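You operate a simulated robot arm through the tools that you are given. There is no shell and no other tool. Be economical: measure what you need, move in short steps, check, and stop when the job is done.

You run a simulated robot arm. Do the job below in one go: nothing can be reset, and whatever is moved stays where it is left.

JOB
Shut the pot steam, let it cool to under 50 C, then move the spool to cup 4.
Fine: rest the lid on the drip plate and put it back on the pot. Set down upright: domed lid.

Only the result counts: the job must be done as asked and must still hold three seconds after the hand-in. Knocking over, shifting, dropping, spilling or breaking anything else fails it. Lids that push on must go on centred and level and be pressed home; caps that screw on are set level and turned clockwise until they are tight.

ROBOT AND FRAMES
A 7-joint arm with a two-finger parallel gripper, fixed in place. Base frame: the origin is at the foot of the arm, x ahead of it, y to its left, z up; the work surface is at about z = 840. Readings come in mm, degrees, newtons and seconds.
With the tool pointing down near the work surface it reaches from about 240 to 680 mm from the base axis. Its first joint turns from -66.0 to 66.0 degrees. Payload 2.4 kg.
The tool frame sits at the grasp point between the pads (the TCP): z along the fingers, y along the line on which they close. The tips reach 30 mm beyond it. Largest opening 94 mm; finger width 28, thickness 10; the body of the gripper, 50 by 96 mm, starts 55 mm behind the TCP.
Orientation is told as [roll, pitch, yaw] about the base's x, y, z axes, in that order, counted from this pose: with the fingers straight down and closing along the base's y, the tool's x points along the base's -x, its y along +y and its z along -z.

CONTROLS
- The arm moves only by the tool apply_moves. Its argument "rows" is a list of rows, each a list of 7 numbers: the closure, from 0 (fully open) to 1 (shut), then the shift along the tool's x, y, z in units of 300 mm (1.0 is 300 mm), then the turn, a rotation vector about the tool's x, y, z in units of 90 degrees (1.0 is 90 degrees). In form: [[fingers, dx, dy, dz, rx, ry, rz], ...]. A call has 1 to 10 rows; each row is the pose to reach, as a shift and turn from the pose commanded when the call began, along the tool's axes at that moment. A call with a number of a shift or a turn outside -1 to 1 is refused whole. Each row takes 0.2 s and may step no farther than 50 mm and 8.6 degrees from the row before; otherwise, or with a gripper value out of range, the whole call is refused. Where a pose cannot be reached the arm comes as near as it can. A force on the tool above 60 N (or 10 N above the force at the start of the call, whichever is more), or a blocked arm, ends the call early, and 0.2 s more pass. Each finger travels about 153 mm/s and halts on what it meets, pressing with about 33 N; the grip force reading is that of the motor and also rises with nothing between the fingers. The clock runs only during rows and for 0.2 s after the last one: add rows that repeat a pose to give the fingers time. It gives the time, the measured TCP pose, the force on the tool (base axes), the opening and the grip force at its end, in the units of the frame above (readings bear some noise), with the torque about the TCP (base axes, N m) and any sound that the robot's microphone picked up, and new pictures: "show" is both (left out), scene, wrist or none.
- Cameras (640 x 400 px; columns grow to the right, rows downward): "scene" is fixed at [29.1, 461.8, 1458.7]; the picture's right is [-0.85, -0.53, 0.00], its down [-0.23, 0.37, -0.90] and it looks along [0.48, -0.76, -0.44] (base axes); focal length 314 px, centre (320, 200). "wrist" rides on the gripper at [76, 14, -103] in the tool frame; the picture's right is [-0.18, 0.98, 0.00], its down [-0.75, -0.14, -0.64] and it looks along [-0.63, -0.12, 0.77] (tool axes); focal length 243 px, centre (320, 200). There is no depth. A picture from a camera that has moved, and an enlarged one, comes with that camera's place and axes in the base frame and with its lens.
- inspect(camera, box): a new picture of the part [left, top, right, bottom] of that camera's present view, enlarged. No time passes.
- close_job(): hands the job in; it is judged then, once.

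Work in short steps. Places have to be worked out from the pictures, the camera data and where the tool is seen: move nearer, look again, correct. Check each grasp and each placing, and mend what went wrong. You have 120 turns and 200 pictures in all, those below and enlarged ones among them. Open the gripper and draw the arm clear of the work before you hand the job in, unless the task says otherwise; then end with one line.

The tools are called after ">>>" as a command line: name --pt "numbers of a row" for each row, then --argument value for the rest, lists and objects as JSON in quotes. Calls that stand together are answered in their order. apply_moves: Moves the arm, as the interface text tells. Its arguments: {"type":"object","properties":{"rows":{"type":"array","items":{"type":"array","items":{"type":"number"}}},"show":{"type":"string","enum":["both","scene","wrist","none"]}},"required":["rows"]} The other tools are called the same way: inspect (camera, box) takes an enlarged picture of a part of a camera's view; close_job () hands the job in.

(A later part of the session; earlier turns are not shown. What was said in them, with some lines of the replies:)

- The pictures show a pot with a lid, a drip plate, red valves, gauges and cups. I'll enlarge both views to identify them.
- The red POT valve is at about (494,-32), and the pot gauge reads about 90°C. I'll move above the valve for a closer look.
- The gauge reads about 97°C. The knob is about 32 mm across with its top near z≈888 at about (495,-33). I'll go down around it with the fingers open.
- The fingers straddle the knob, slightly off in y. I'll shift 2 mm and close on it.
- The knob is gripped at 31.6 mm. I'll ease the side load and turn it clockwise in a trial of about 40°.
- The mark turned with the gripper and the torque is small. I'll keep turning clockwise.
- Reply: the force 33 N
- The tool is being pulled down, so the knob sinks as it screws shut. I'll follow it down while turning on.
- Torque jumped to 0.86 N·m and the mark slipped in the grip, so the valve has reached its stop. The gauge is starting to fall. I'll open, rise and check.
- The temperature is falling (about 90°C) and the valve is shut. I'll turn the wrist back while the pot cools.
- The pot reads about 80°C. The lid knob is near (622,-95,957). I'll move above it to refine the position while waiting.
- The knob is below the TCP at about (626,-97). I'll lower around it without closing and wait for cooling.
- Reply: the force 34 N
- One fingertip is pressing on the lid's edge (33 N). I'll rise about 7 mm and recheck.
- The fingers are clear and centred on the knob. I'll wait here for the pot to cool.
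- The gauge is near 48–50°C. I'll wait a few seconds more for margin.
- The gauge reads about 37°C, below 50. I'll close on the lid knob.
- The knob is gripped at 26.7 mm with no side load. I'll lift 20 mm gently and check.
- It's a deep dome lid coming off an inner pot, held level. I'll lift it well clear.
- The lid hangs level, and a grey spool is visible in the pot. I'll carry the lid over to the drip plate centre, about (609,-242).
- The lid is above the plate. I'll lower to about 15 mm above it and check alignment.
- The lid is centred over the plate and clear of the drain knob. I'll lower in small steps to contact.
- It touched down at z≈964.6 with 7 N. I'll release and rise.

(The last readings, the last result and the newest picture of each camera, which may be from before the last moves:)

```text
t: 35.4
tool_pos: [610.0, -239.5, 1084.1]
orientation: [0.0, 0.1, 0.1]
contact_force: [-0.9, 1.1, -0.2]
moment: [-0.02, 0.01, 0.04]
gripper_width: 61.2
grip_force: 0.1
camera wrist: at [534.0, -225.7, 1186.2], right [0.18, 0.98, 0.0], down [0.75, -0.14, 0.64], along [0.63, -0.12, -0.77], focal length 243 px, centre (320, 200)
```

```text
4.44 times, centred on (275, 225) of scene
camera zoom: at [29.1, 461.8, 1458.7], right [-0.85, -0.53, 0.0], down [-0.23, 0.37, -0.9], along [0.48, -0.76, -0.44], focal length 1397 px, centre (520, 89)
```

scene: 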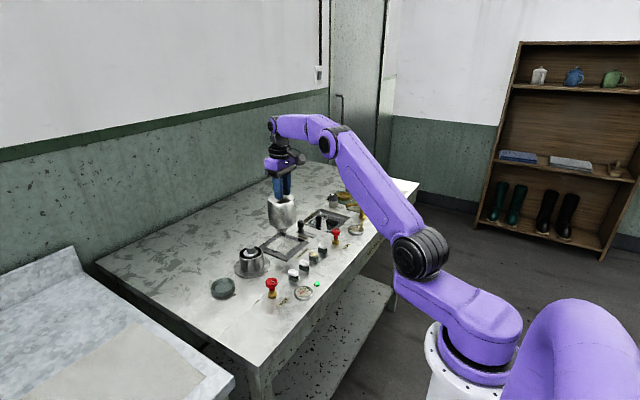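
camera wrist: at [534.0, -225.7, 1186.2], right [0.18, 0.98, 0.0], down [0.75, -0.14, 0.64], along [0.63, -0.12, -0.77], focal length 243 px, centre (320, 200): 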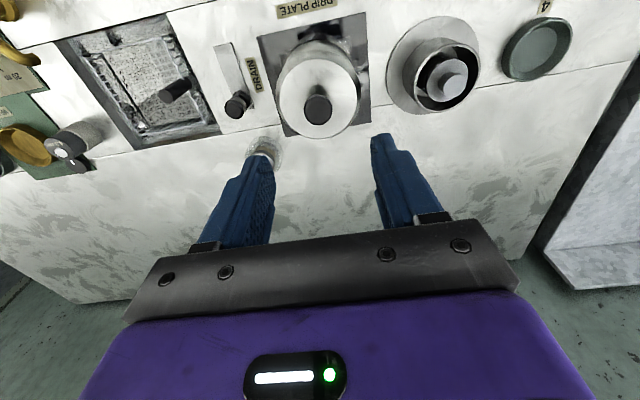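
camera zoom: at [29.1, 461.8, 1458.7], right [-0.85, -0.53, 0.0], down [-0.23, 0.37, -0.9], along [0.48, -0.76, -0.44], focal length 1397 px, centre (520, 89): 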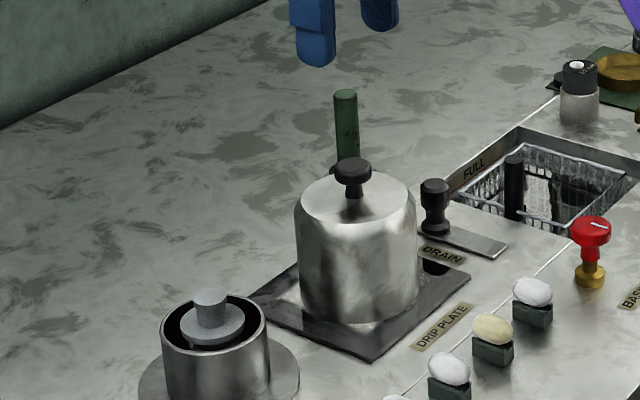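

The lid stands upright on the plate. Now I'll move above the pot to measure the spool.

>>> apply_moves --pt "0.35 -0.01 0.12 0 0 0 0" --pt "0.35 -0.02 0.24 0 0 0 0" --pt "0.35 -0.03 0.36 0.05 0 0 0" --pt "0.35 -0.044 0.475 0.15 0 0 0" --pt "0.35 -0.044 0.475 0.2 0 0 0" --pt "0.35 -0.044 0.475 0.2 0 0 0" --show "wrist"

>>> inspect --camera "scene" --box '[225, 225, 290, 290]'

>>> inspect --camera "wrist" --box '[250, 40, 490, 190]'

```text
t: 36.8
tool_pos: [621.9, -97.4, 1025.0]
orientation: [0.0, -0.1, 0.1]
contact_force: [-0.2, -0.4, 0.0]
moment: [0.01, 0.02, -0.02]
gripper_width: 61.2
grip_force: 0.1
camera wrist: at [546.7, -83.0, 1126.2], right [0.18, 0.98, 0.0], down [0.75, -0.14, 0.64], along [0.63, -0.12, -0.77], focal length 243 px, centre (320, 200)
```

wrist: 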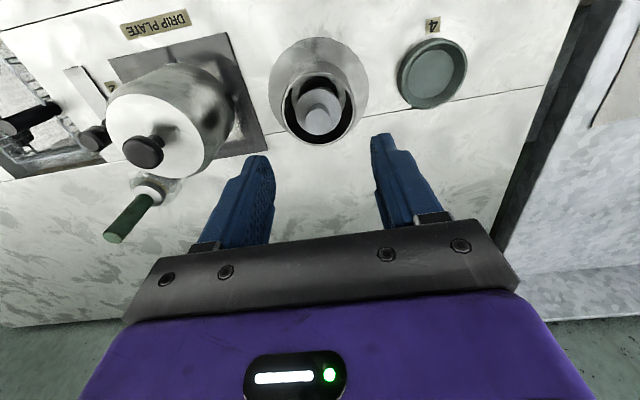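

```text
6.15 times, centred on (258, 258) of scene
camera zoom: at [29.1, 461.8, 1458.7], right [-0.85, -0.53, 0.0], down [-0.23, 0.37, -0.9], along [0.48, -0.76, -0.44], focal length 1935 px, centre (705, -154)
```

zoom: 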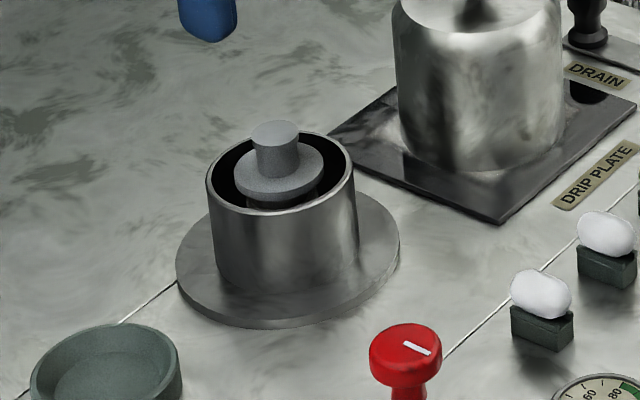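

```text
2.67 times, centred on (370, 115) of wrist
camera zoom: at [546.7, -83.0, 1126.2], right [0.18, 0.98, 0.0], down [0.75, -0.14, 0.64], along [0.63, -0.12, -0.77], focal length 647 px, centre (187, 427)
```

zoom: 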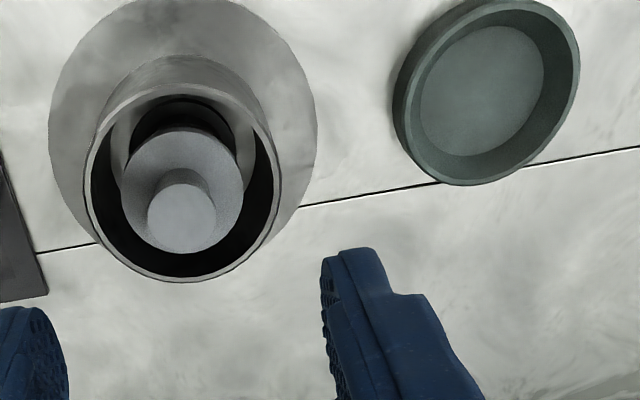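

The spool's hub top is at about (626,-98,916) and 23 mm across. Its flange sits level with the pot rim. I'll narrow the fingers, go down to z≈960 and refine.

>>> apply_moves --pt "0.5 -0.005 0 0.08 0 0 0" --pt "0.55 -0.01 0 0.16 0 0 0" --pt "0.55 -0.01 0 0.217 0 0 0" --pt "0.55 -0.01 0 0.217 0 0 0" --show "wrist"

>>> inspect --camera "scene" --box '[220, 215, 295, 275]'

>>> inspect --camera "wrist" --box '[220, 80, 420, 240]'

```text
t: 37.8
tool_pos: [625.0, -100.6, 959.7]
orientation: [0.0, -0.1, 0.1]
contact_force: [-1.3, 0.4, 0.1]
moment: [-0.04, -0.01, 0.03]
gripper_width: 42.4
grip_force: 0.0
camera wrist: at [549.5, -86.0, 1061.8], right [0.18, 0.98, 0.0], down [0.75, -0.14, 0.64], along [0.63, -0.12, -0.77], focal length 243 px, centre (320, 200)
```

wrist: 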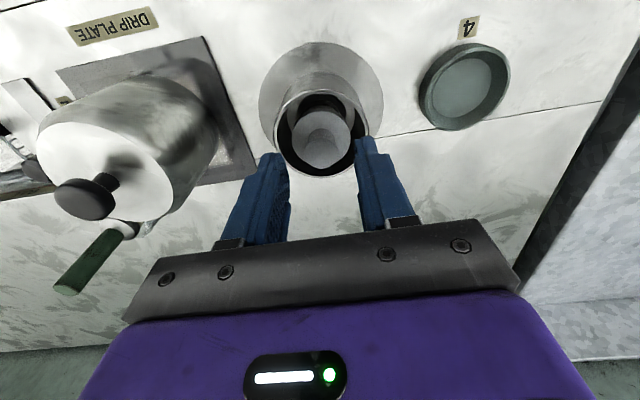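

```text
6.67 times, centred on (258, 245) of scene
camera zoom: at [29.1, 461.8, 1458.7], right [-0.85, -0.53, 0.0], down [-0.23, 0.37, -0.9], along [0.48, -0.76, -0.44], focal length 2096 px, centre (737, -100)
```

zoom: 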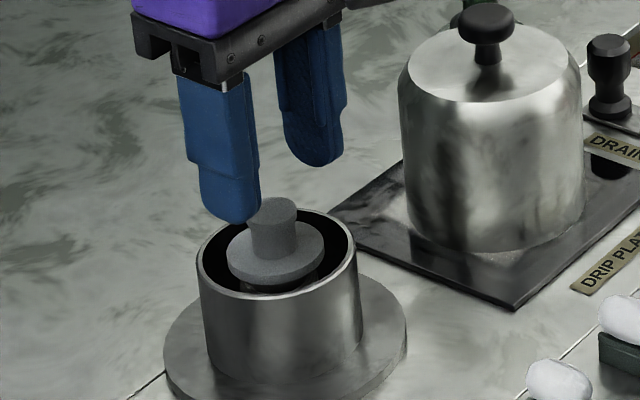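

```text
2.50 times, centred on (320, 160) of wrist
camera zoom: at [549.5, -86.0, 1061.8], right [0.18, 0.98, 0.0], down [0.75, -0.14, 0.64], along [0.63, -0.12, -0.77], focal length 606 px, centre (320, 300)
```

zoom: 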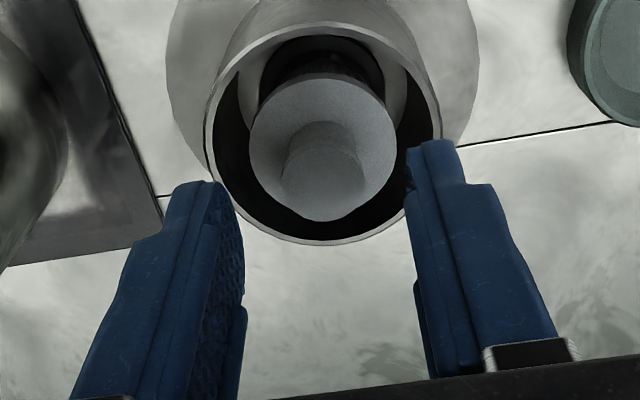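

The hub is at about (628,-100). I'll lower to z≈930 with 2 mm more in x.

>>> apply_moves --pt "0.55 -0.007 0 0.05 0 0 0" --pt "0.55 -0.007 0 0.1 0 0 0" --pt "0.55 -0.007 0 0.1 0 0 0" --show "wrist"

>>> inspect --camera "scene" --box '[220, 215, 295, 275]'

>>> inspect --camera "wrist" --box '[220, 80, 420, 240]'

```text
t: 38.6
tool_pos: [626.6, -99.3, 930.0]
orientation: [0.0, 0.0, 0.1]
contact_force: [-0.4, 0.1, 0.2]
moment: [0.0, 0.0, -0.01]
gripper_width: 42.2
grip_force: 0.1
camera wrist: at [551.4, -85.2, 1032.2], right [0.18, 0.98, 0.0], down [0.75, -0.14, 0.64], along [0.63, -0.12, -0.77], focal length 243 px, centre (320, 200)
```

wrist: 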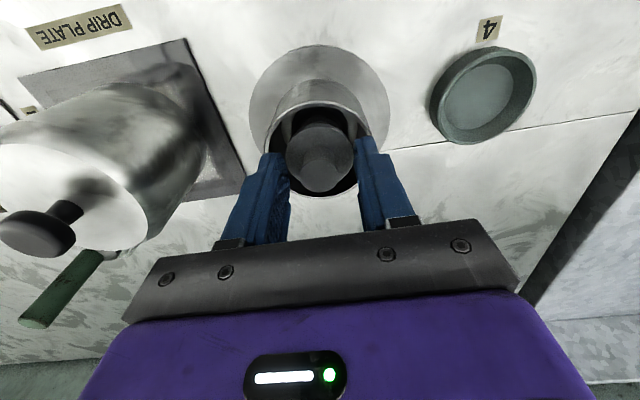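

```text
6.67 times, centred on (258, 245) of scene
camera zoom: at [29.1, 461.8, 1458.7], right [-0.85, -0.53, 0.0], down [-0.23, 0.37, -0.9], along [0.48, -0.76, -0.44], focal length 2096 px, centre (737, -100)
```

zoom: 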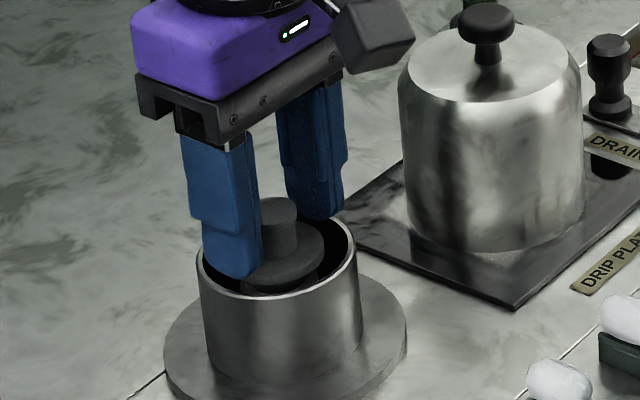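

```text
2.50 times, centred on (320, 160) of wrist
camera zoom: at [551.4, -85.2, 1032.2], right [0.18, 0.98, 0.0], down [0.75, -0.14, 0.64], along [0.63, -0.12, -0.77], focal length 606 px, centre (320, 300)
```

zoom: 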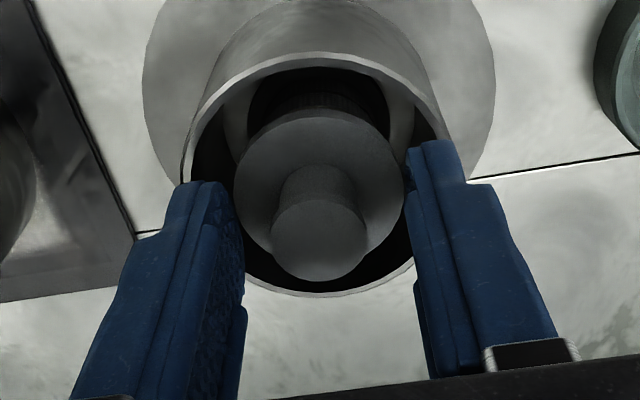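

The fingers are above the flange and beside the hub. I'll shift 2 mm in x and close.

>>> apply_moves --pt "0.55 -0.008 -0.002 0 0 0 0" --pt "0.8 -0.008 -0.002 0 0 0 0" --pt "1 -0.008 -0.002 0 0 0 0" --pt "1 -0.008 -0.002 0 0 0 0" --show "none"

>>> inspect --camera "scene" --box '[220, 215, 295, 275]'

>>> inspect --camera "wrist" --box '[220, 80, 420, 240]'

```text
t: 39.6
tool_pos: [629.7, -99.4, 930.3]
orientation: [-0.1, 0.0, 0.1]
contact_force: [-0.2, -0.1, 0.4]
moment: [0.03, 0.0, -0.04]
gripper_width: 21.3
grip_force: 32.6
```

```text
6.67 times, centred on (258, 245) of scene
camera zoom: at [29.1, 461.8, 1458.7], right [-0.85, -0.53, 0.0], down [-0.23, 0.37, -0.9], along [0.48, -0.76, -0.44], focal length 2096 px, centre (737, -100)
```

zoom: 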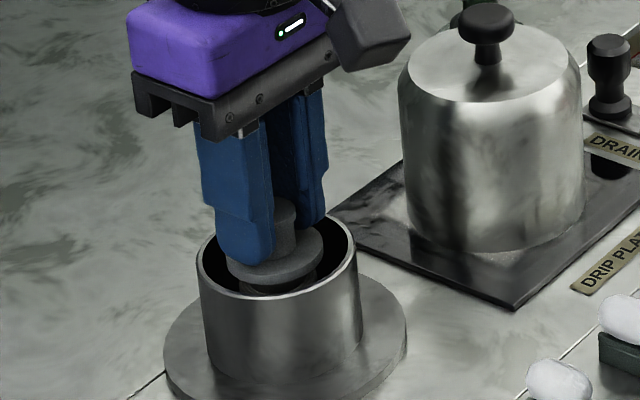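

```text
2.50 times, centred on (320, 160) of wrist
camera zoom: at [554.1, -85.5, 1032.1], right [0.18, 0.98, 0.0], down [0.75, -0.14, 0.64], along [0.63, -0.12, -0.77], focal length 606 px, centre (320, 300)
```

zoom: 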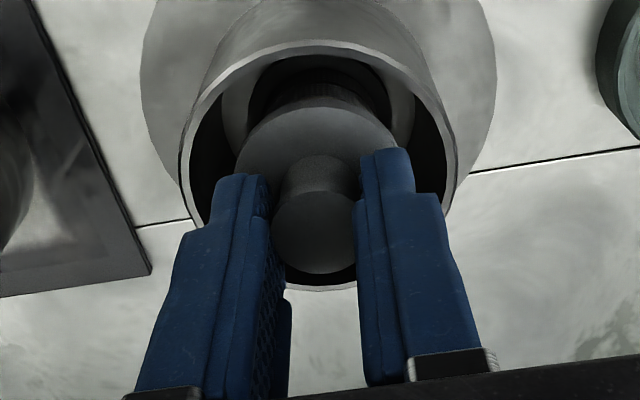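

The hub is gripped at 21.3 mm. I'll lift gently.

>>> apply_moves --pt "1 0 0 -0.02 0 0 0" --pt "1 0 0 -0.06 0 0 0" --pt "1 0 0 -0.12 0 0 0" --pt "1 0 0 -0.2 0 0 0" --pt "1 0 0 -0.3 0 0 0" --pt "1 0 0 -0.4 0 0 0" --show "wrist"

>>> inspect --camera "scene" --box '[200, 170, 310, 310]'

```text
t: 41.0
tool_pos: [628.7, -100.2, 1052.6]
orientation: [0.0, 0.0, 0.1]
contact_force: [0.2, 0.7, -0.4]
moment: [0.01, 0.0, 0.02]
gripper_width: 21.6
grip_force: 33.1
camera wrist: at [552.9, -86.1, 1153.5], right [0.18, 0.98, 0.0], down [0.75, -0.14, 0.64], along [0.63, -0.12, -0.77], focal length 243 px, centre (320, 200)
```

wrist: 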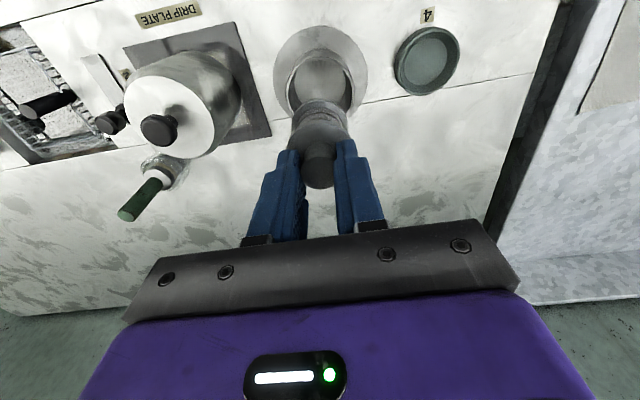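

```text
2.86 times, centred on (255, 240) of scene
camera zoom: at [29.1, 461.8, 1458.7], right [-0.85, -0.53, 0.0], down [-0.23, 0.37, -0.9], along [0.48, -0.76, -0.44], focal length 898 px, centre (506, 86)
```

zoom: 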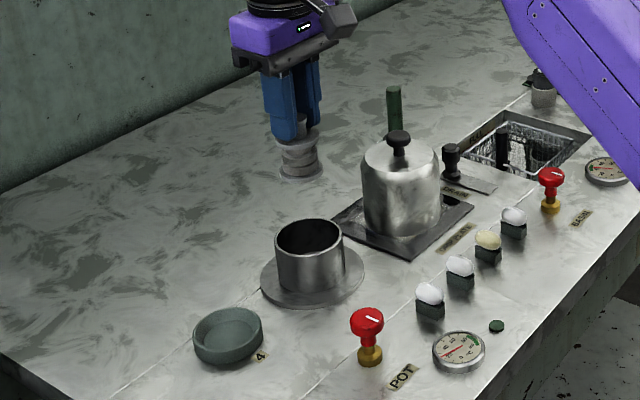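

The spool came out, the lamp went off, and the lid hasn't moved. I'll carry it over cup 4, at about (625,17), and refine there.

>>> apply_moves --pt "1 0 0.13 0 0 0 0" --pt "1 0.005 0.26 0 0 0 0" --pt "1 0.01 0.39 0.05 0 0 0" --pt "1 0.01 0.39 0.1 0 0 0" --pt "1 0.01 0.39 0.1 0 0 0" --show "wrist"

>>> inspect --camera "scene" --box '[190, 200, 290, 310]'

>>> inspect --camera "wrist" --box '[220, 50, 420, 210]'

```text
t: 42.2
tool_pos: [627.3, 16.3, 1020.6]
orientation: [0.0, 0.0, 0.1]
contact_force: [0.2, 0.1, -0.9]
moment: [-0.06, -0.02, 0.01]
gripper_width: 21.5
grip_force: 32.9
camera wrist: at [551.9, 31.6, 1122.3], right [0.18, 0.98, 0.0], down [0.75, -0.14, 0.64], along [0.63, -0.12, -0.77], focal length 243 px, centre (320, 200)
```

wrist: 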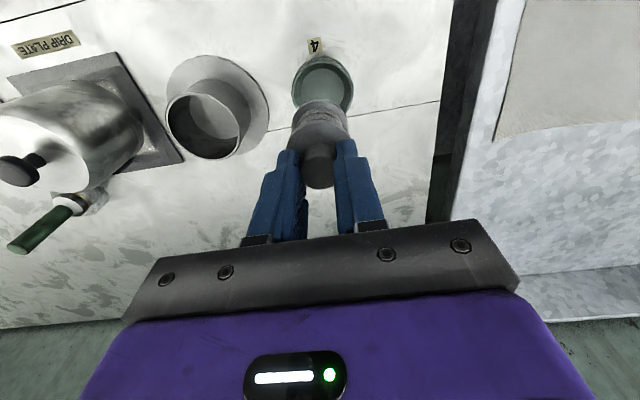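

```text
3.64 times, centred on (240, 255) of scene
camera zoom: at [29.1, 461.8, 1458.7], right [-0.85, -0.53, 0.0], down [-0.23, 0.37, -0.9], along [0.48, -0.76, -0.44], focal length 1143 px, centre (611, 0)
```

zoom: 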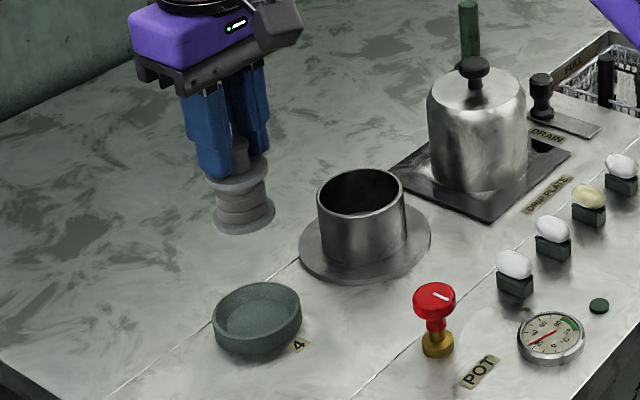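

```text
2.50 times, centred on (320, 130) of wrist
camera zoom: at [551.9, 31.6, 1122.3], right [0.18, 0.98, 0.0], down [0.75, -0.14, 0.64], along [0.63, -0.12, -0.77], focal length 606 px, centre (320, 375)
```

zoom: 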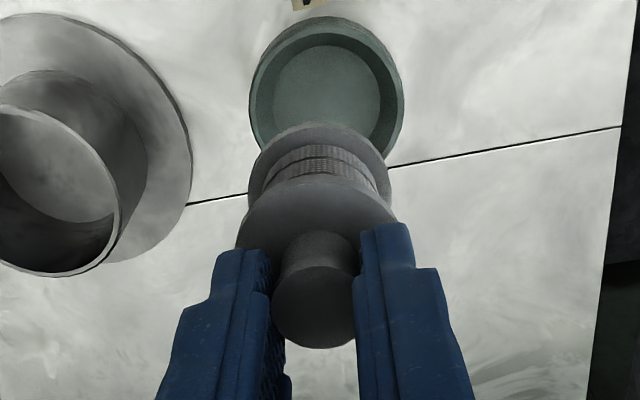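

The cup centre looks to be about (626,20). I'll lower to about 20 mm above the rim, shift 4 mm in y, and check again.

>>> apply_moves --pt "1 0 0.007 0.08 0 0 0" --pt "1 0 0.013 0.16 0 0 0" --pt "1 0 0.013 0.2 0 0 0" --pt "1 0 0.013 0.2 0 0 0" --show "none"

>>> inspect --camera "scene" --box '[190, 220, 270, 310]'

>>> inspect --camera "wrist" --box '[220, 50, 420, 210]'

```text
t: 43.2
tool_pos: [627.0, 21.9, 960.0]
orientation: [0.1, 0.1, 0.1]
contact_force: [0.3, -0.1, -0.8]
moment: [0.0, -0.01, -0.02]
gripper_width: 21.4
grip_force: 33.9
```

```text
4.44 times, centred on (230, 265) of scene
camera zoom: at [29.1, 461.8, 1458.7], right [-0.85, -0.53, 0.0], down [-0.23, 0.37, -0.9], along [0.48, -0.76, -0.44], focal length 1397 px, centre (720, -89)
```

zoom: 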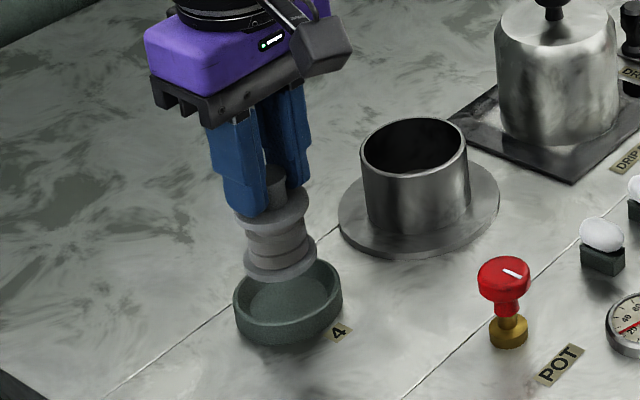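

```text
2.50 times, centred on (320, 130) of wrist
camera zoom: at [552.0, 35.8, 1061.6], right [0.18, 0.98, 0.0], down [0.75, -0.14, 0.64], along [0.63, -0.12, -0.77], focal length 606 px, centre (320, 375)
```

zoom: 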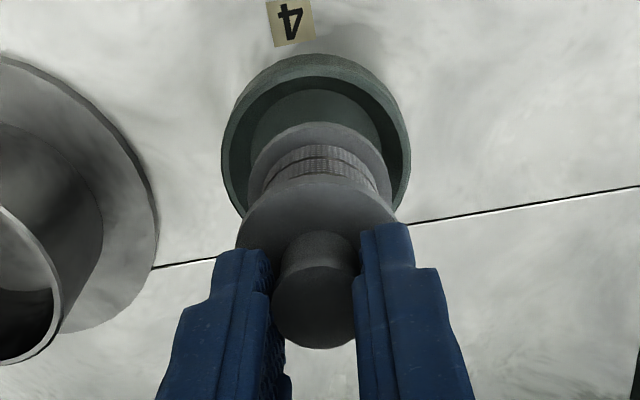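

The spool is centred over the cup within about 1 mm. I'll lower it in.

>>> apply_moves --pt "1 0 -0.002 0.03 0 0 0" --pt "1 0 -0.002 0.06 0 0 0" --pt "1 0 -0.002 0.085 0 0 0" --pt "1 0 -0.002 0.1 0 0 0" --show "none"

>>> inspect --camera "scene" --box '[190, 220, 270, 310]'

>>> inspect --camera "wrist" --box '[220, 50, 420, 210]'

```text
t: 44.2
tool_pos: [627.5, 21.6, 930.2]
orientation: [0.0, 0.0, 0.0]
contact_force: [0.0, 0.0, -0.7]
moment: [0.0, -0.01, 0.0]
gripper_width: 21.6
grip_force: 32.8
```

```text
4.44 times, centred on (230, 265) of scene
camera zoom: at [29.1, 461.8, 1458.7], right [-0.85, -0.53, 0.0], down [-0.23, 0.37, -0.9], along [0.48, -0.76, -0.44], focal length 1397 px, centre (720, -89)
```

zoom: 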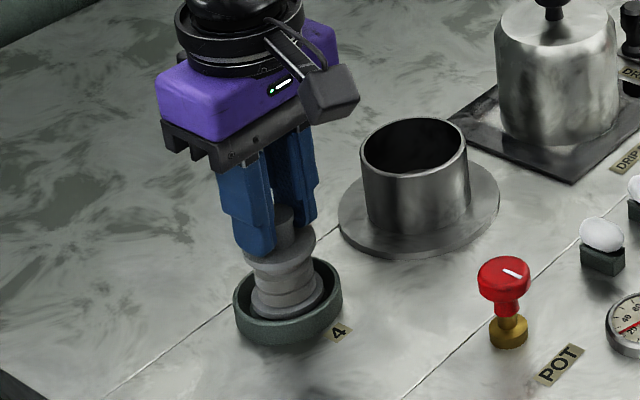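

```text
2.50 times, centred on (320, 130) of wrist
camera zoom: at [551.5, 35.2, 1031.6], right [0.18, 0.98, 0.0], down [0.75, -0.14, 0.64], along [0.63, -0.12, -0.77], focal length 606 px, centre (320, 375)
```

zoom: 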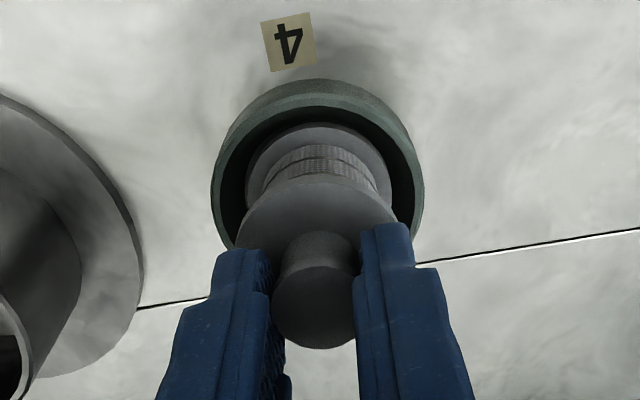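

It's well centred and entering the cup. I'll lower slowly to the floor.

>>> apply_moves --pt "1 0 0 0.01 0 0 0" --pt "1 0 0 0.02 0 0 0" --pt "1 0 0 0.03 0 0 0" --pt "1 0 0 0.03 0 0 0" --show "none"

```text
t: 45.2
tool_pos: [627.9, 20.8, 921.8]
orientation: [-0.1, -0.5, 0.1]
contact_force: [-2.3, -0.1, 31.6]
moment: [-0.03, 0.14, -0.01]
gripper_width: 21.7
grip_force: 32.5
```

It touched the floor at z≈922. I'll relieve the load, release and rise.

>>> apply_moves --pt "1 0 0 -0.004 0 0 0" --pt "0.55 0 0 -0.004 0 0 0" --pt "0.45 0 0 -0.004 0 0 0" --pt "0.45 0 0 -0.06 0 0 0" --pt "0.45 0 0 -0.2 0 0 0" --pt "0.45 0 0 -0.35 0 0 0" --pt "0.45 0 0 -0.5 0 0 0" --show "wrist"

>>> inspect --camera "scene" --box '[190, 210, 310, 310]'

```text
t: 46.8
tool_pos: [624.9, 21.4, 1070.7]
orientation: [0.0, 0.1, 0.2]
contact_force: [0.7, -0.4, -0.2]
moment: [0.02, -0.02, -0.04]
gripper_width: 51.7
grip_force: 0.1
camera wrist: at [548.4, 34.9, 1172.5], right [0.18, 0.98, 0.0], down [0.75, -0.14, 0.64], along [0.63, -0.12, -0.77], focal length 243 px, centre (320, 200)
```

wrist: 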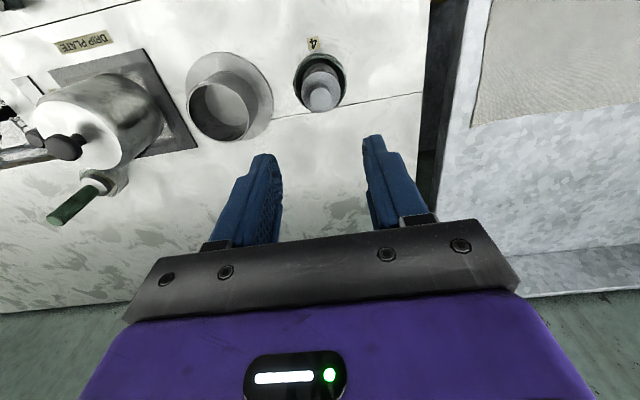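

```text
4.00 times, centred on (250, 260) of scene
camera zoom: at [29.1, 461.8, 1458.7], right [-0.85, -0.53, 0.0], down [-0.23, 0.37, -0.9], along [0.48, -0.76, -0.44], focal length 1258 px, centre (600, -40)
```

zoom: 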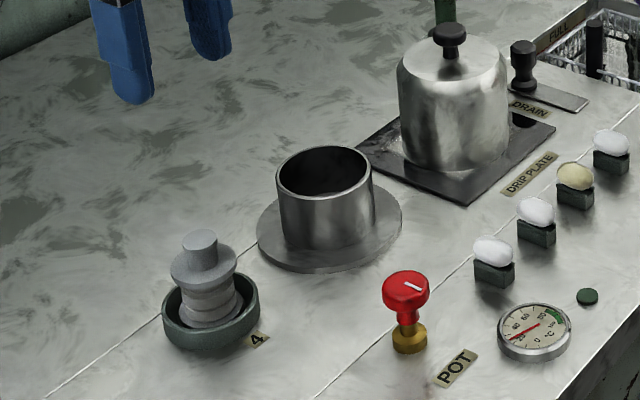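

The spool stands upright in cup 4. Next I'll return above the lid on the drip plate.

>>> apply_moves --pt "0.35 0.01 -0.15 0 0 0 0" --pt "0.35 0.02 -0.3 0 0 0 0" --pt "0.35 0.03 -0.45 0 0 0 0" --pt "0.35 0.04 -0.6 0 0 0 0" --pt "0.35 0.05 -0.75 0 0 0 0" --pt "0.35 0.052 -0.876 0.08 0 0 0" --pt "0.35 0.052 -0.876 0.2 0 0 0" --pt "0.35 0.052 -0.876 0.25 0 0 0" --pt "0.35 0.052 -0.876 0.25 0 0 0" --show "wrist"

>>> inspect --camera "wrist" --box '[220, 80, 420, 240]'

```text
t: 48.8
tool_pos: [611.3, -244.6, 994.9]
orientation: [0.0, 0.0, 0.1]
contact_force: [0.4, 0.1, 0.0]
moment: [0.02, 0.02, 0.03]
gripper_width: 61.4
grip_force: 0.0
camera wrist: at [535.6, -229.9, 1097.0], right [0.18, 0.98, 0.0], down [0.75, -0.14, 0.64], along [0.63, -0.12, -0.77], focal length 243 px, centre (320, 200)
```

wrist: 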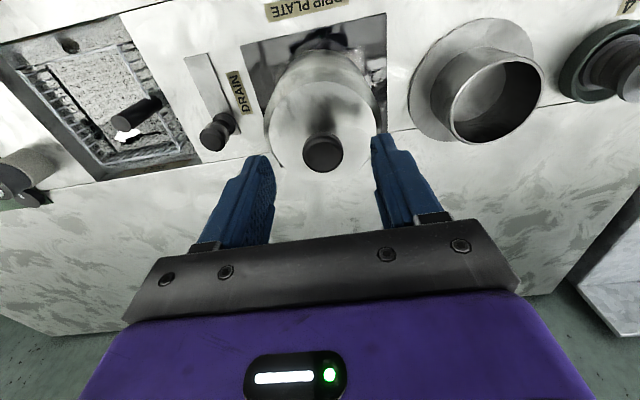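

```text
2.50 times, centred on (320, 160) of wrist
camera zoom: at [535.6, -229.9, 1097.0], right [0.18, 0.98, 0.0], down [0.75, -0.14, 0.64], along [0.63, -0.12, -0.77], focal length 606 px, centre (320, 300)
```

zoom: 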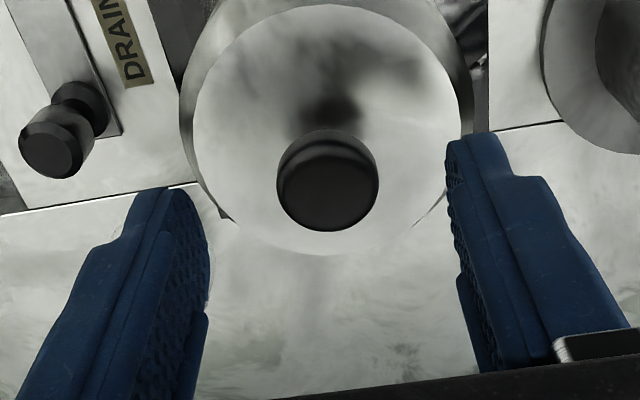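

The knob is at about (611,-242.5). I'll shift 2 mm in y, lower to z≈966 and grip.

>>> apply_moves --pt "0.35 0 0.006 0.05 0 0 0" --pt "0.35 0 0.006 0.095 0 0 0" --pt "0.35 0 0.006 0.095 0 0 0" --pt "0.7 0 0.006 0.095 0 0 0" --pt "1 0 0.006 0.095 0 0 0" --pt "1 0 0.006 0.095 0 0 0" --show "wrist"

>>> inspect --camera "scene" --box '[240, 190, 330, 265]'

```text
t: 50.2
tool_pos: [610.0, -241.1, 968.3]
orientation: [0.0, 0.1, 0.1]
contact_force: [0.4, 0.1, 0.2]
moment: [0.0, -0.08, 0.02]
gripper_width: 26.3
grip_force: 33.0
camera wrist: at [535.7, -226.9, 1069.6], right [0.18, 0.98, 0.0], down [0.75, -0.14, 0.64], along [0.63, -0.12, -0.77], focal length 243 px, centre (320, 200)
```

wrist: 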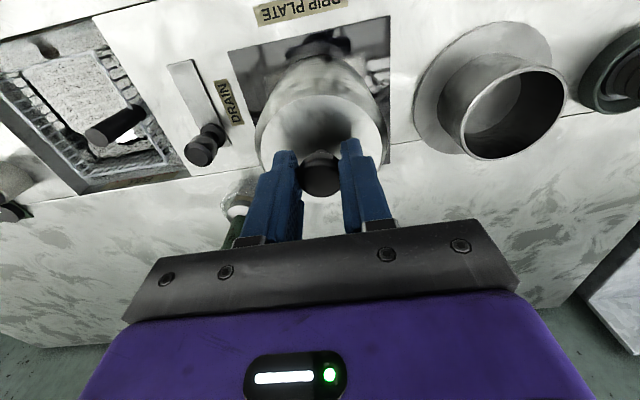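

```text
5.33 times, centred on (285, 228) of scene
camera zoom: at [29.1, 461.8, 1458.7], right [-0.85, -0.53, 0.0], down [-0.23, 0.37, -0.9], along [0.48, -0.76, -0.44], focal length 1677 px, centre (507, 53)
```

zoom: 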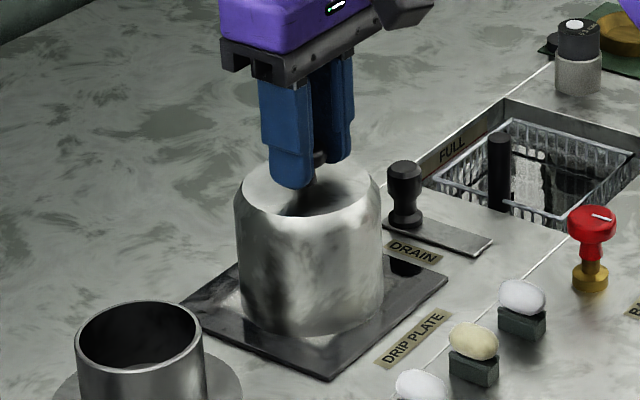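

The knob is gripped at 26.3 mm with the lid level. I'll lift it and carry it back over the pot.

>>> apply_moves --pt "1 0 0 -0.03 0 0 0" --pt "1 0 0 -0.12 0 0 0" --pt "1 0 0 -0.25 0 0 0" --pt "1 0 0 -0.38 0 0 0" --pt "1 -0.01 0.12 -0.38 0 0 0" --pt "1 -0.02 0.25 -0.38 0 0 0" --pt "1 -0.03 0.37 -0.38 0 0 0" --pt "1 -0.043 0.48 -0.38 0 0 0" --pt "1 -0.043 0.48 -0.38 0 0 0" --pt "1 -0.043 0.48 -0.38 0 0 0" --show "wrist"

>>> inspect --camera "scene" --box '[190, 170, 320, 300]'

>>> inspect --camera "wrist" --box '[220, 0, 420, 200]'

```text
t: 52.4
tool_pos: [624.4, -96.7, 1083.1]
orientation: [0.0, 0.0, 0.1]
contact_force: [-1.0, -0.1, -0.6]
moment: [0.0, 0.03, 0.03]
gripper_width: 26.5
grip_force: 32.8
camera wrist: at [548.9, -83.8, 1184.0], right [0.18, 0.98, 0.0], down [0.75, -0.14, 0.64], along [0.63, -0.12, -0.77], focal length 243 px, centre (320, 200)
```

wrist: 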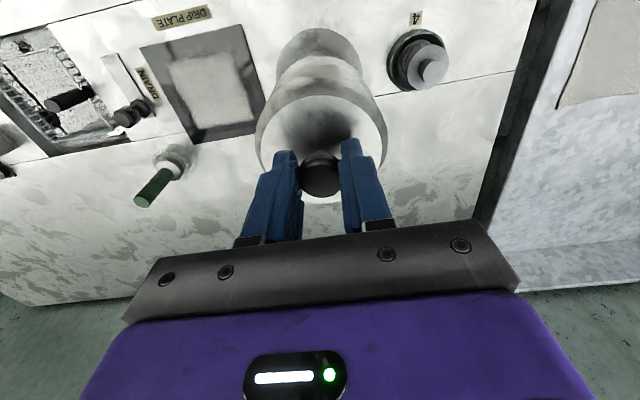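

```text
3.08 times, centred on (255, 235) of scene
camera zoom: at [29.1, 461.8, 1458.7], right [-0.85, -0.53, 0.0], down [-0.23, 0.37, -0.9], along [0.48, -0.76, -0.44], focal length 967 px, centre (520, 92)
```

zoom: 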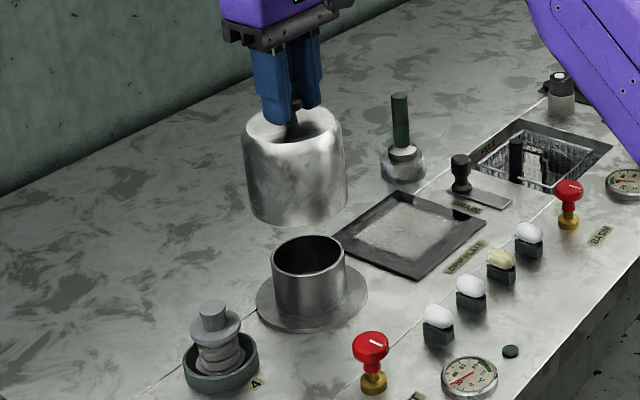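

```text
2.00 times, centred on (320, 100) of wrist
camera zoom: at [548.9, -83.8, 1184.0], right [0.18, 0.98, 0.0], down [0.75, -0.14, 0.64], along [0.63, -0.12, -0.77], focal length 485 px, centre (320, 400)
```

zoom: 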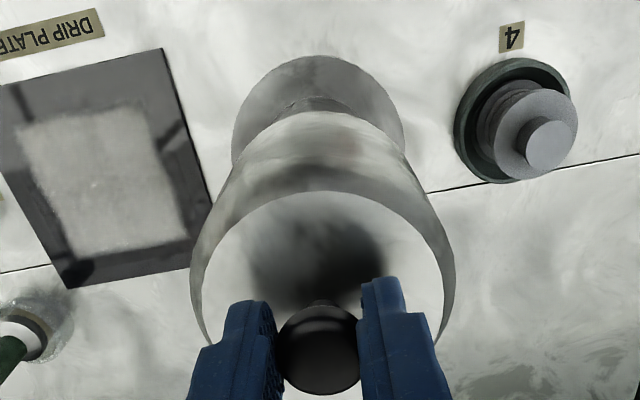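

The lid is over the pot. I'll lower to just above the rim and check concentricity.

>>> apply_moves --pt "1 0 -0.002 0.1 0 0 0" --pt "1 0 -0.002 0.19 0 0 0" --pt "1 0 -0.002 0.19 0 0 0" --show "none"

>>> inspect --camera "scene" --box '[215, 200, 295, 285]'

>>> inspect --camera "wrist" --box '[220, 20, 420, 200]'

```text
t: 53.2
tool_pos: [624.2, -98.1, 1024.8]
orientation: [0.0, 0.0, 0.1]
contact_force: [-0.1, -0.1, -0.6]
moment: [0.0, -0.01, 0.01]
gripper_width: 26.5
grip_force: 32.6
```

```text
4.71 times, centred on (255, 242) of scene
camera zoom: at [29.2, 461.8, 1458.7], right [-0.85, -0.53, 0.0], down [-0.23, 0.37, -0.9], along [0.48, -0.76, -0.44], focal length 1480 px, centre (626, 0)
```

zoom: 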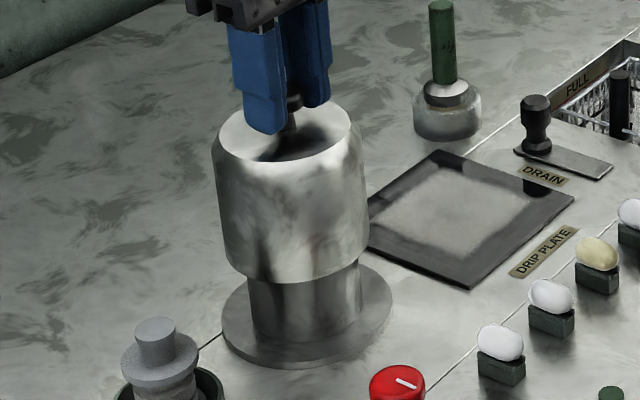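

```text
2.22 times, centred on (320, 110) of wrist
camera zoom: at [548.3, -84.0, 1127.0], right [0.18, 0.98, 0.0], down [0.75, -0.14, 0.64], along [0.63, -0.12, -0.77], focal length 539 px, centre (320, 400)
```

zoom: 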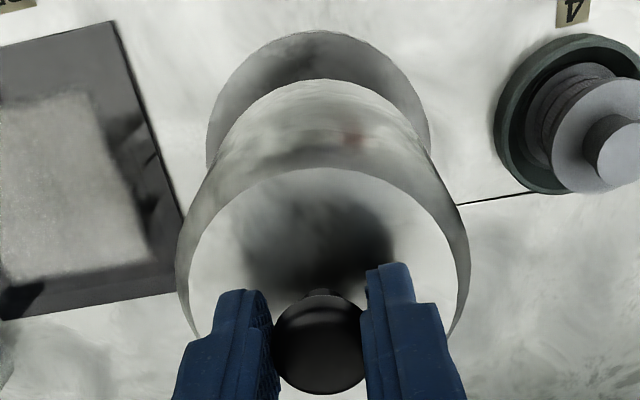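

The lid axis lines up with the pot in the scene view. I'll lower in small steps, watching the force.

>>> apply_moves --pt "1 0.002 0 0.03 0 0 0" --pt "1 0.002 0 0.06 0 0 0" --pt "1 0.002 0 0.08 0 0 0" --show "none"

>>> apply_moves --pt "1 0 0 0.02 0 0 0" --pt "1 0 0 0.04 0 0 0" --pt "1 0 0 0.06 0 0 0" --show "none"

>>> inspect --camera "scene" --box '[215, 200, 295, 285]'

```text
t: 54.0
tool_pos: [622.7, -98.5, 999.6]
orientation: [0.0, 0.0, 0.1]
contact_force: [0.6, -0.8, -0.4]
moment: [-0.01, 0.03, -0.05]
gripper_width: 26.7
grip_force: 33.1
```

```text
t: 54.8
tool_pos: [624.3, -96.6, 981.9]
orientation: [0.0, 0.0, 0.1]
contact_force: [0.2, -0.4, -1.4]
moment: [0.02, 0.02, 0.0]
gripper_width: 26.8
grip_force: 32.6
```

```text
4.71 times, centred on (255, 242) of scene
camera zoom: at [29.2, 461.8, 1458.7], right [-0.85, -0.53, 0.0], down [-0.23, 0.37, -0.9], along [0.48, -0.76, -0.44], focal length 1480 px, centre (626, 0)
```

zoom: 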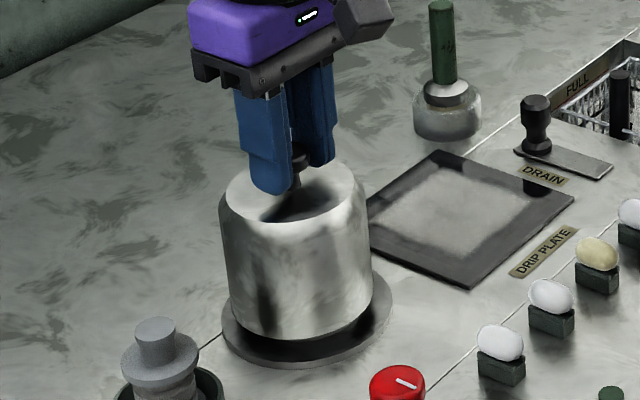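

It's sliding down freely with no contact. I'll lower the last ~11 mm.

>>> apply_moves --pt "1 0 0 0.015 0 0 0" --pt "1 0 0 0.028 0 0 0" --pt "1 0 0 0.034 0 0 0" --pt "1 0 0 0.04 0 0 0" --pt "1 0 0 0.04 0 0 0" --show "none"

```text
t: 56.0
tool_pos: [625.6, -96.1, 971.9]
orientation: [0.0, 0.0, 0.1]
contact_force: [0.8, 0.5, -0.7]
moment: [0.0, 0.0, -0.01]
gripper_width: 26.5
grip_force: 33.3
```

>>> apply_moves --pt "1 0 0 0.005 0 0 0" --pt "1 0 0 0.01 0 0 0" --pt "1 0 0 0.01 0 0 0" --show "none"

>>> inspect --camera "scene" --box '[215, 200, 295, 285]'

```text
t: 56.8
tool_pos: [623.8, -96.3, 969.5]
orientation: [-0.1, -0.2, 0.1]
contact_force: [-7.6, 1.6, 27.2]
moment: [0.05, 0.2, -0.01]
gripper_width: 26.8
grip_force: 33.1
```

```text
4.71 times, centred on (255, 242) of scene
camera zoom: at [28.3, 461.9, 1458.6], right [-0.85, -0.53, 0.0], down [-0.23, 0.37, -0.9], along [0.48, -0.76, -0.44], focal length 1480 px, centre (626, 0)
```

zoom: 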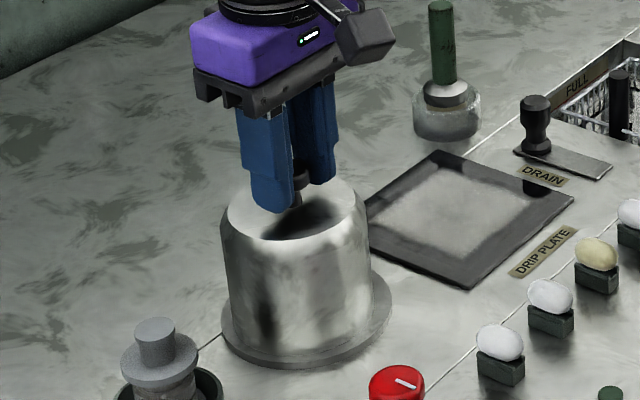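

The lid is seated at z≈969.5 with 27 N, as predicted. I'll relax, release and rise clear.

>>> apply_moves --pt "1 0 0 -0.004 0 0 0" --pt "0.6 0 0 -0.004 0 0 0" --pt "0.35 0 0 -0.004 0 0 0" --pt "0.35 0 0 -0.06 0 0 0" --pt "0.35 0 0 -0.2 0 0 0" --pt "0.35 0 0 -0.35 0 0 0" --pt "0.35 0 0 -0.5 0 0 0" --pt "0.35 0.1 0 -0.6 0 0 0" --pt "0.35 0.2 0 -0.65 0 0 0" --show "both"

>>> inspect --camera "scene" --box '[200, 200, 330, 310]'

>>> inspect --camera "wrist" --box '[200, 20, 400, 180]'

```text
t: 58.8
tool_pos: [563.9, -96.0, 1160.9]
orientation: [0.0, 0.0, 0.1]
contact_force: [-0.7, 0.5, -0.5]
moment: [0.0, 0.0, 0.0]
gripper_width: 61.1
grip_force: 0.1
camera wrist: at [487.9, -82.0, 1264.3], right [0.18, 0.98, 0.0], down [0.75, -0.14, 0.64], along [0.63, -0.12, -0.77], focal length 243 px, centre (320, 200)
```

scene: 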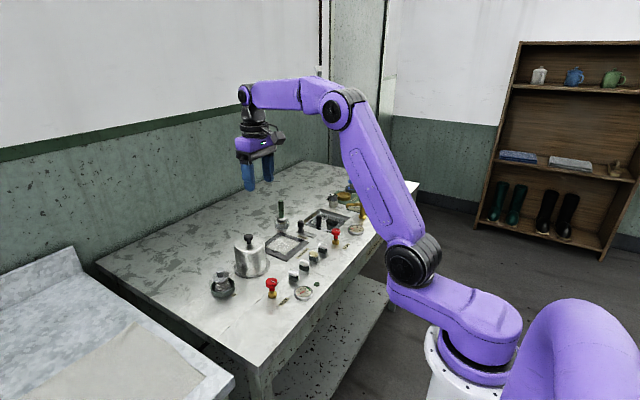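
wrist: 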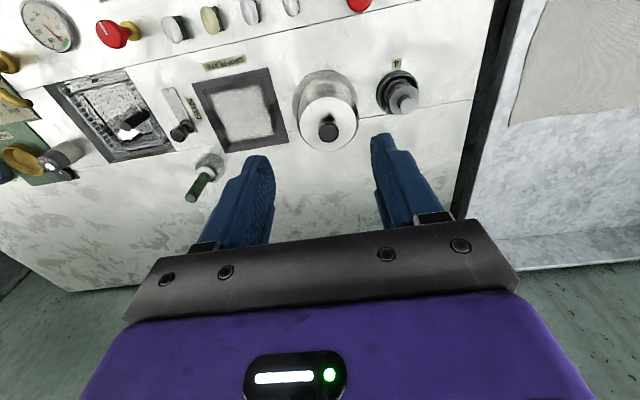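

```text
3.64 times, centred on (265, 255) of scene
camera zoom: at [29.1, 461.8, 1458.7], right [-0.85, -0.53, 0.0], down [-0.23, 0.37, -0.9], along [0.48, -0.76, -0.44], focal length 1143 px, centre (520, 0)
```

zoom: 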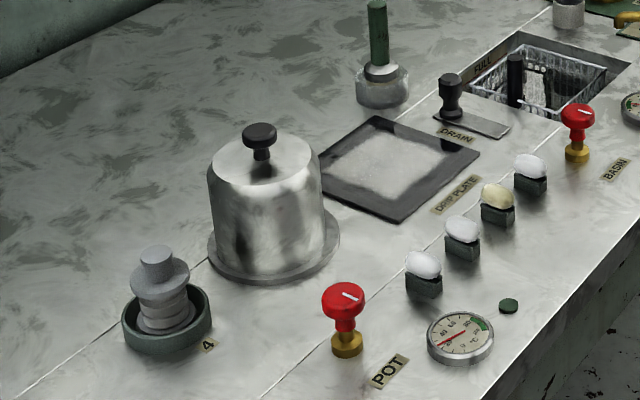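

```text
2.50 times, centred on (300, 100) of wrist
camera zoom: at [487.9, -82.0, 1264.3], right [0.18, 0.98, 0.0], down [0.75, -0.14, 0.64], along [0.63, -0.12, -0.77], focal length 606 px, centre (370, 450)
```

zoom: 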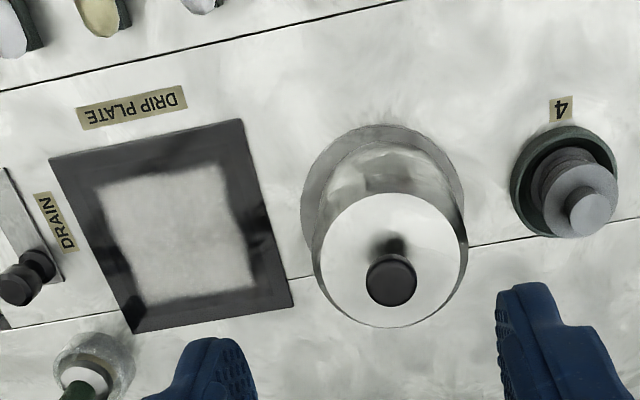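

The lid is back on the pot, level and fully seated. The spool is in cup 4, the steam valve is shut, and the gripper is open and clear, so I'm handing in.

>>> close_job

```text
The job is handed in.
```

I shut the pot steam and let the pot cool to about 37 °C before lifting the lid. The spool now stands upright in cup 4, and the lid is back on the pot after resting upright on the drip plate.
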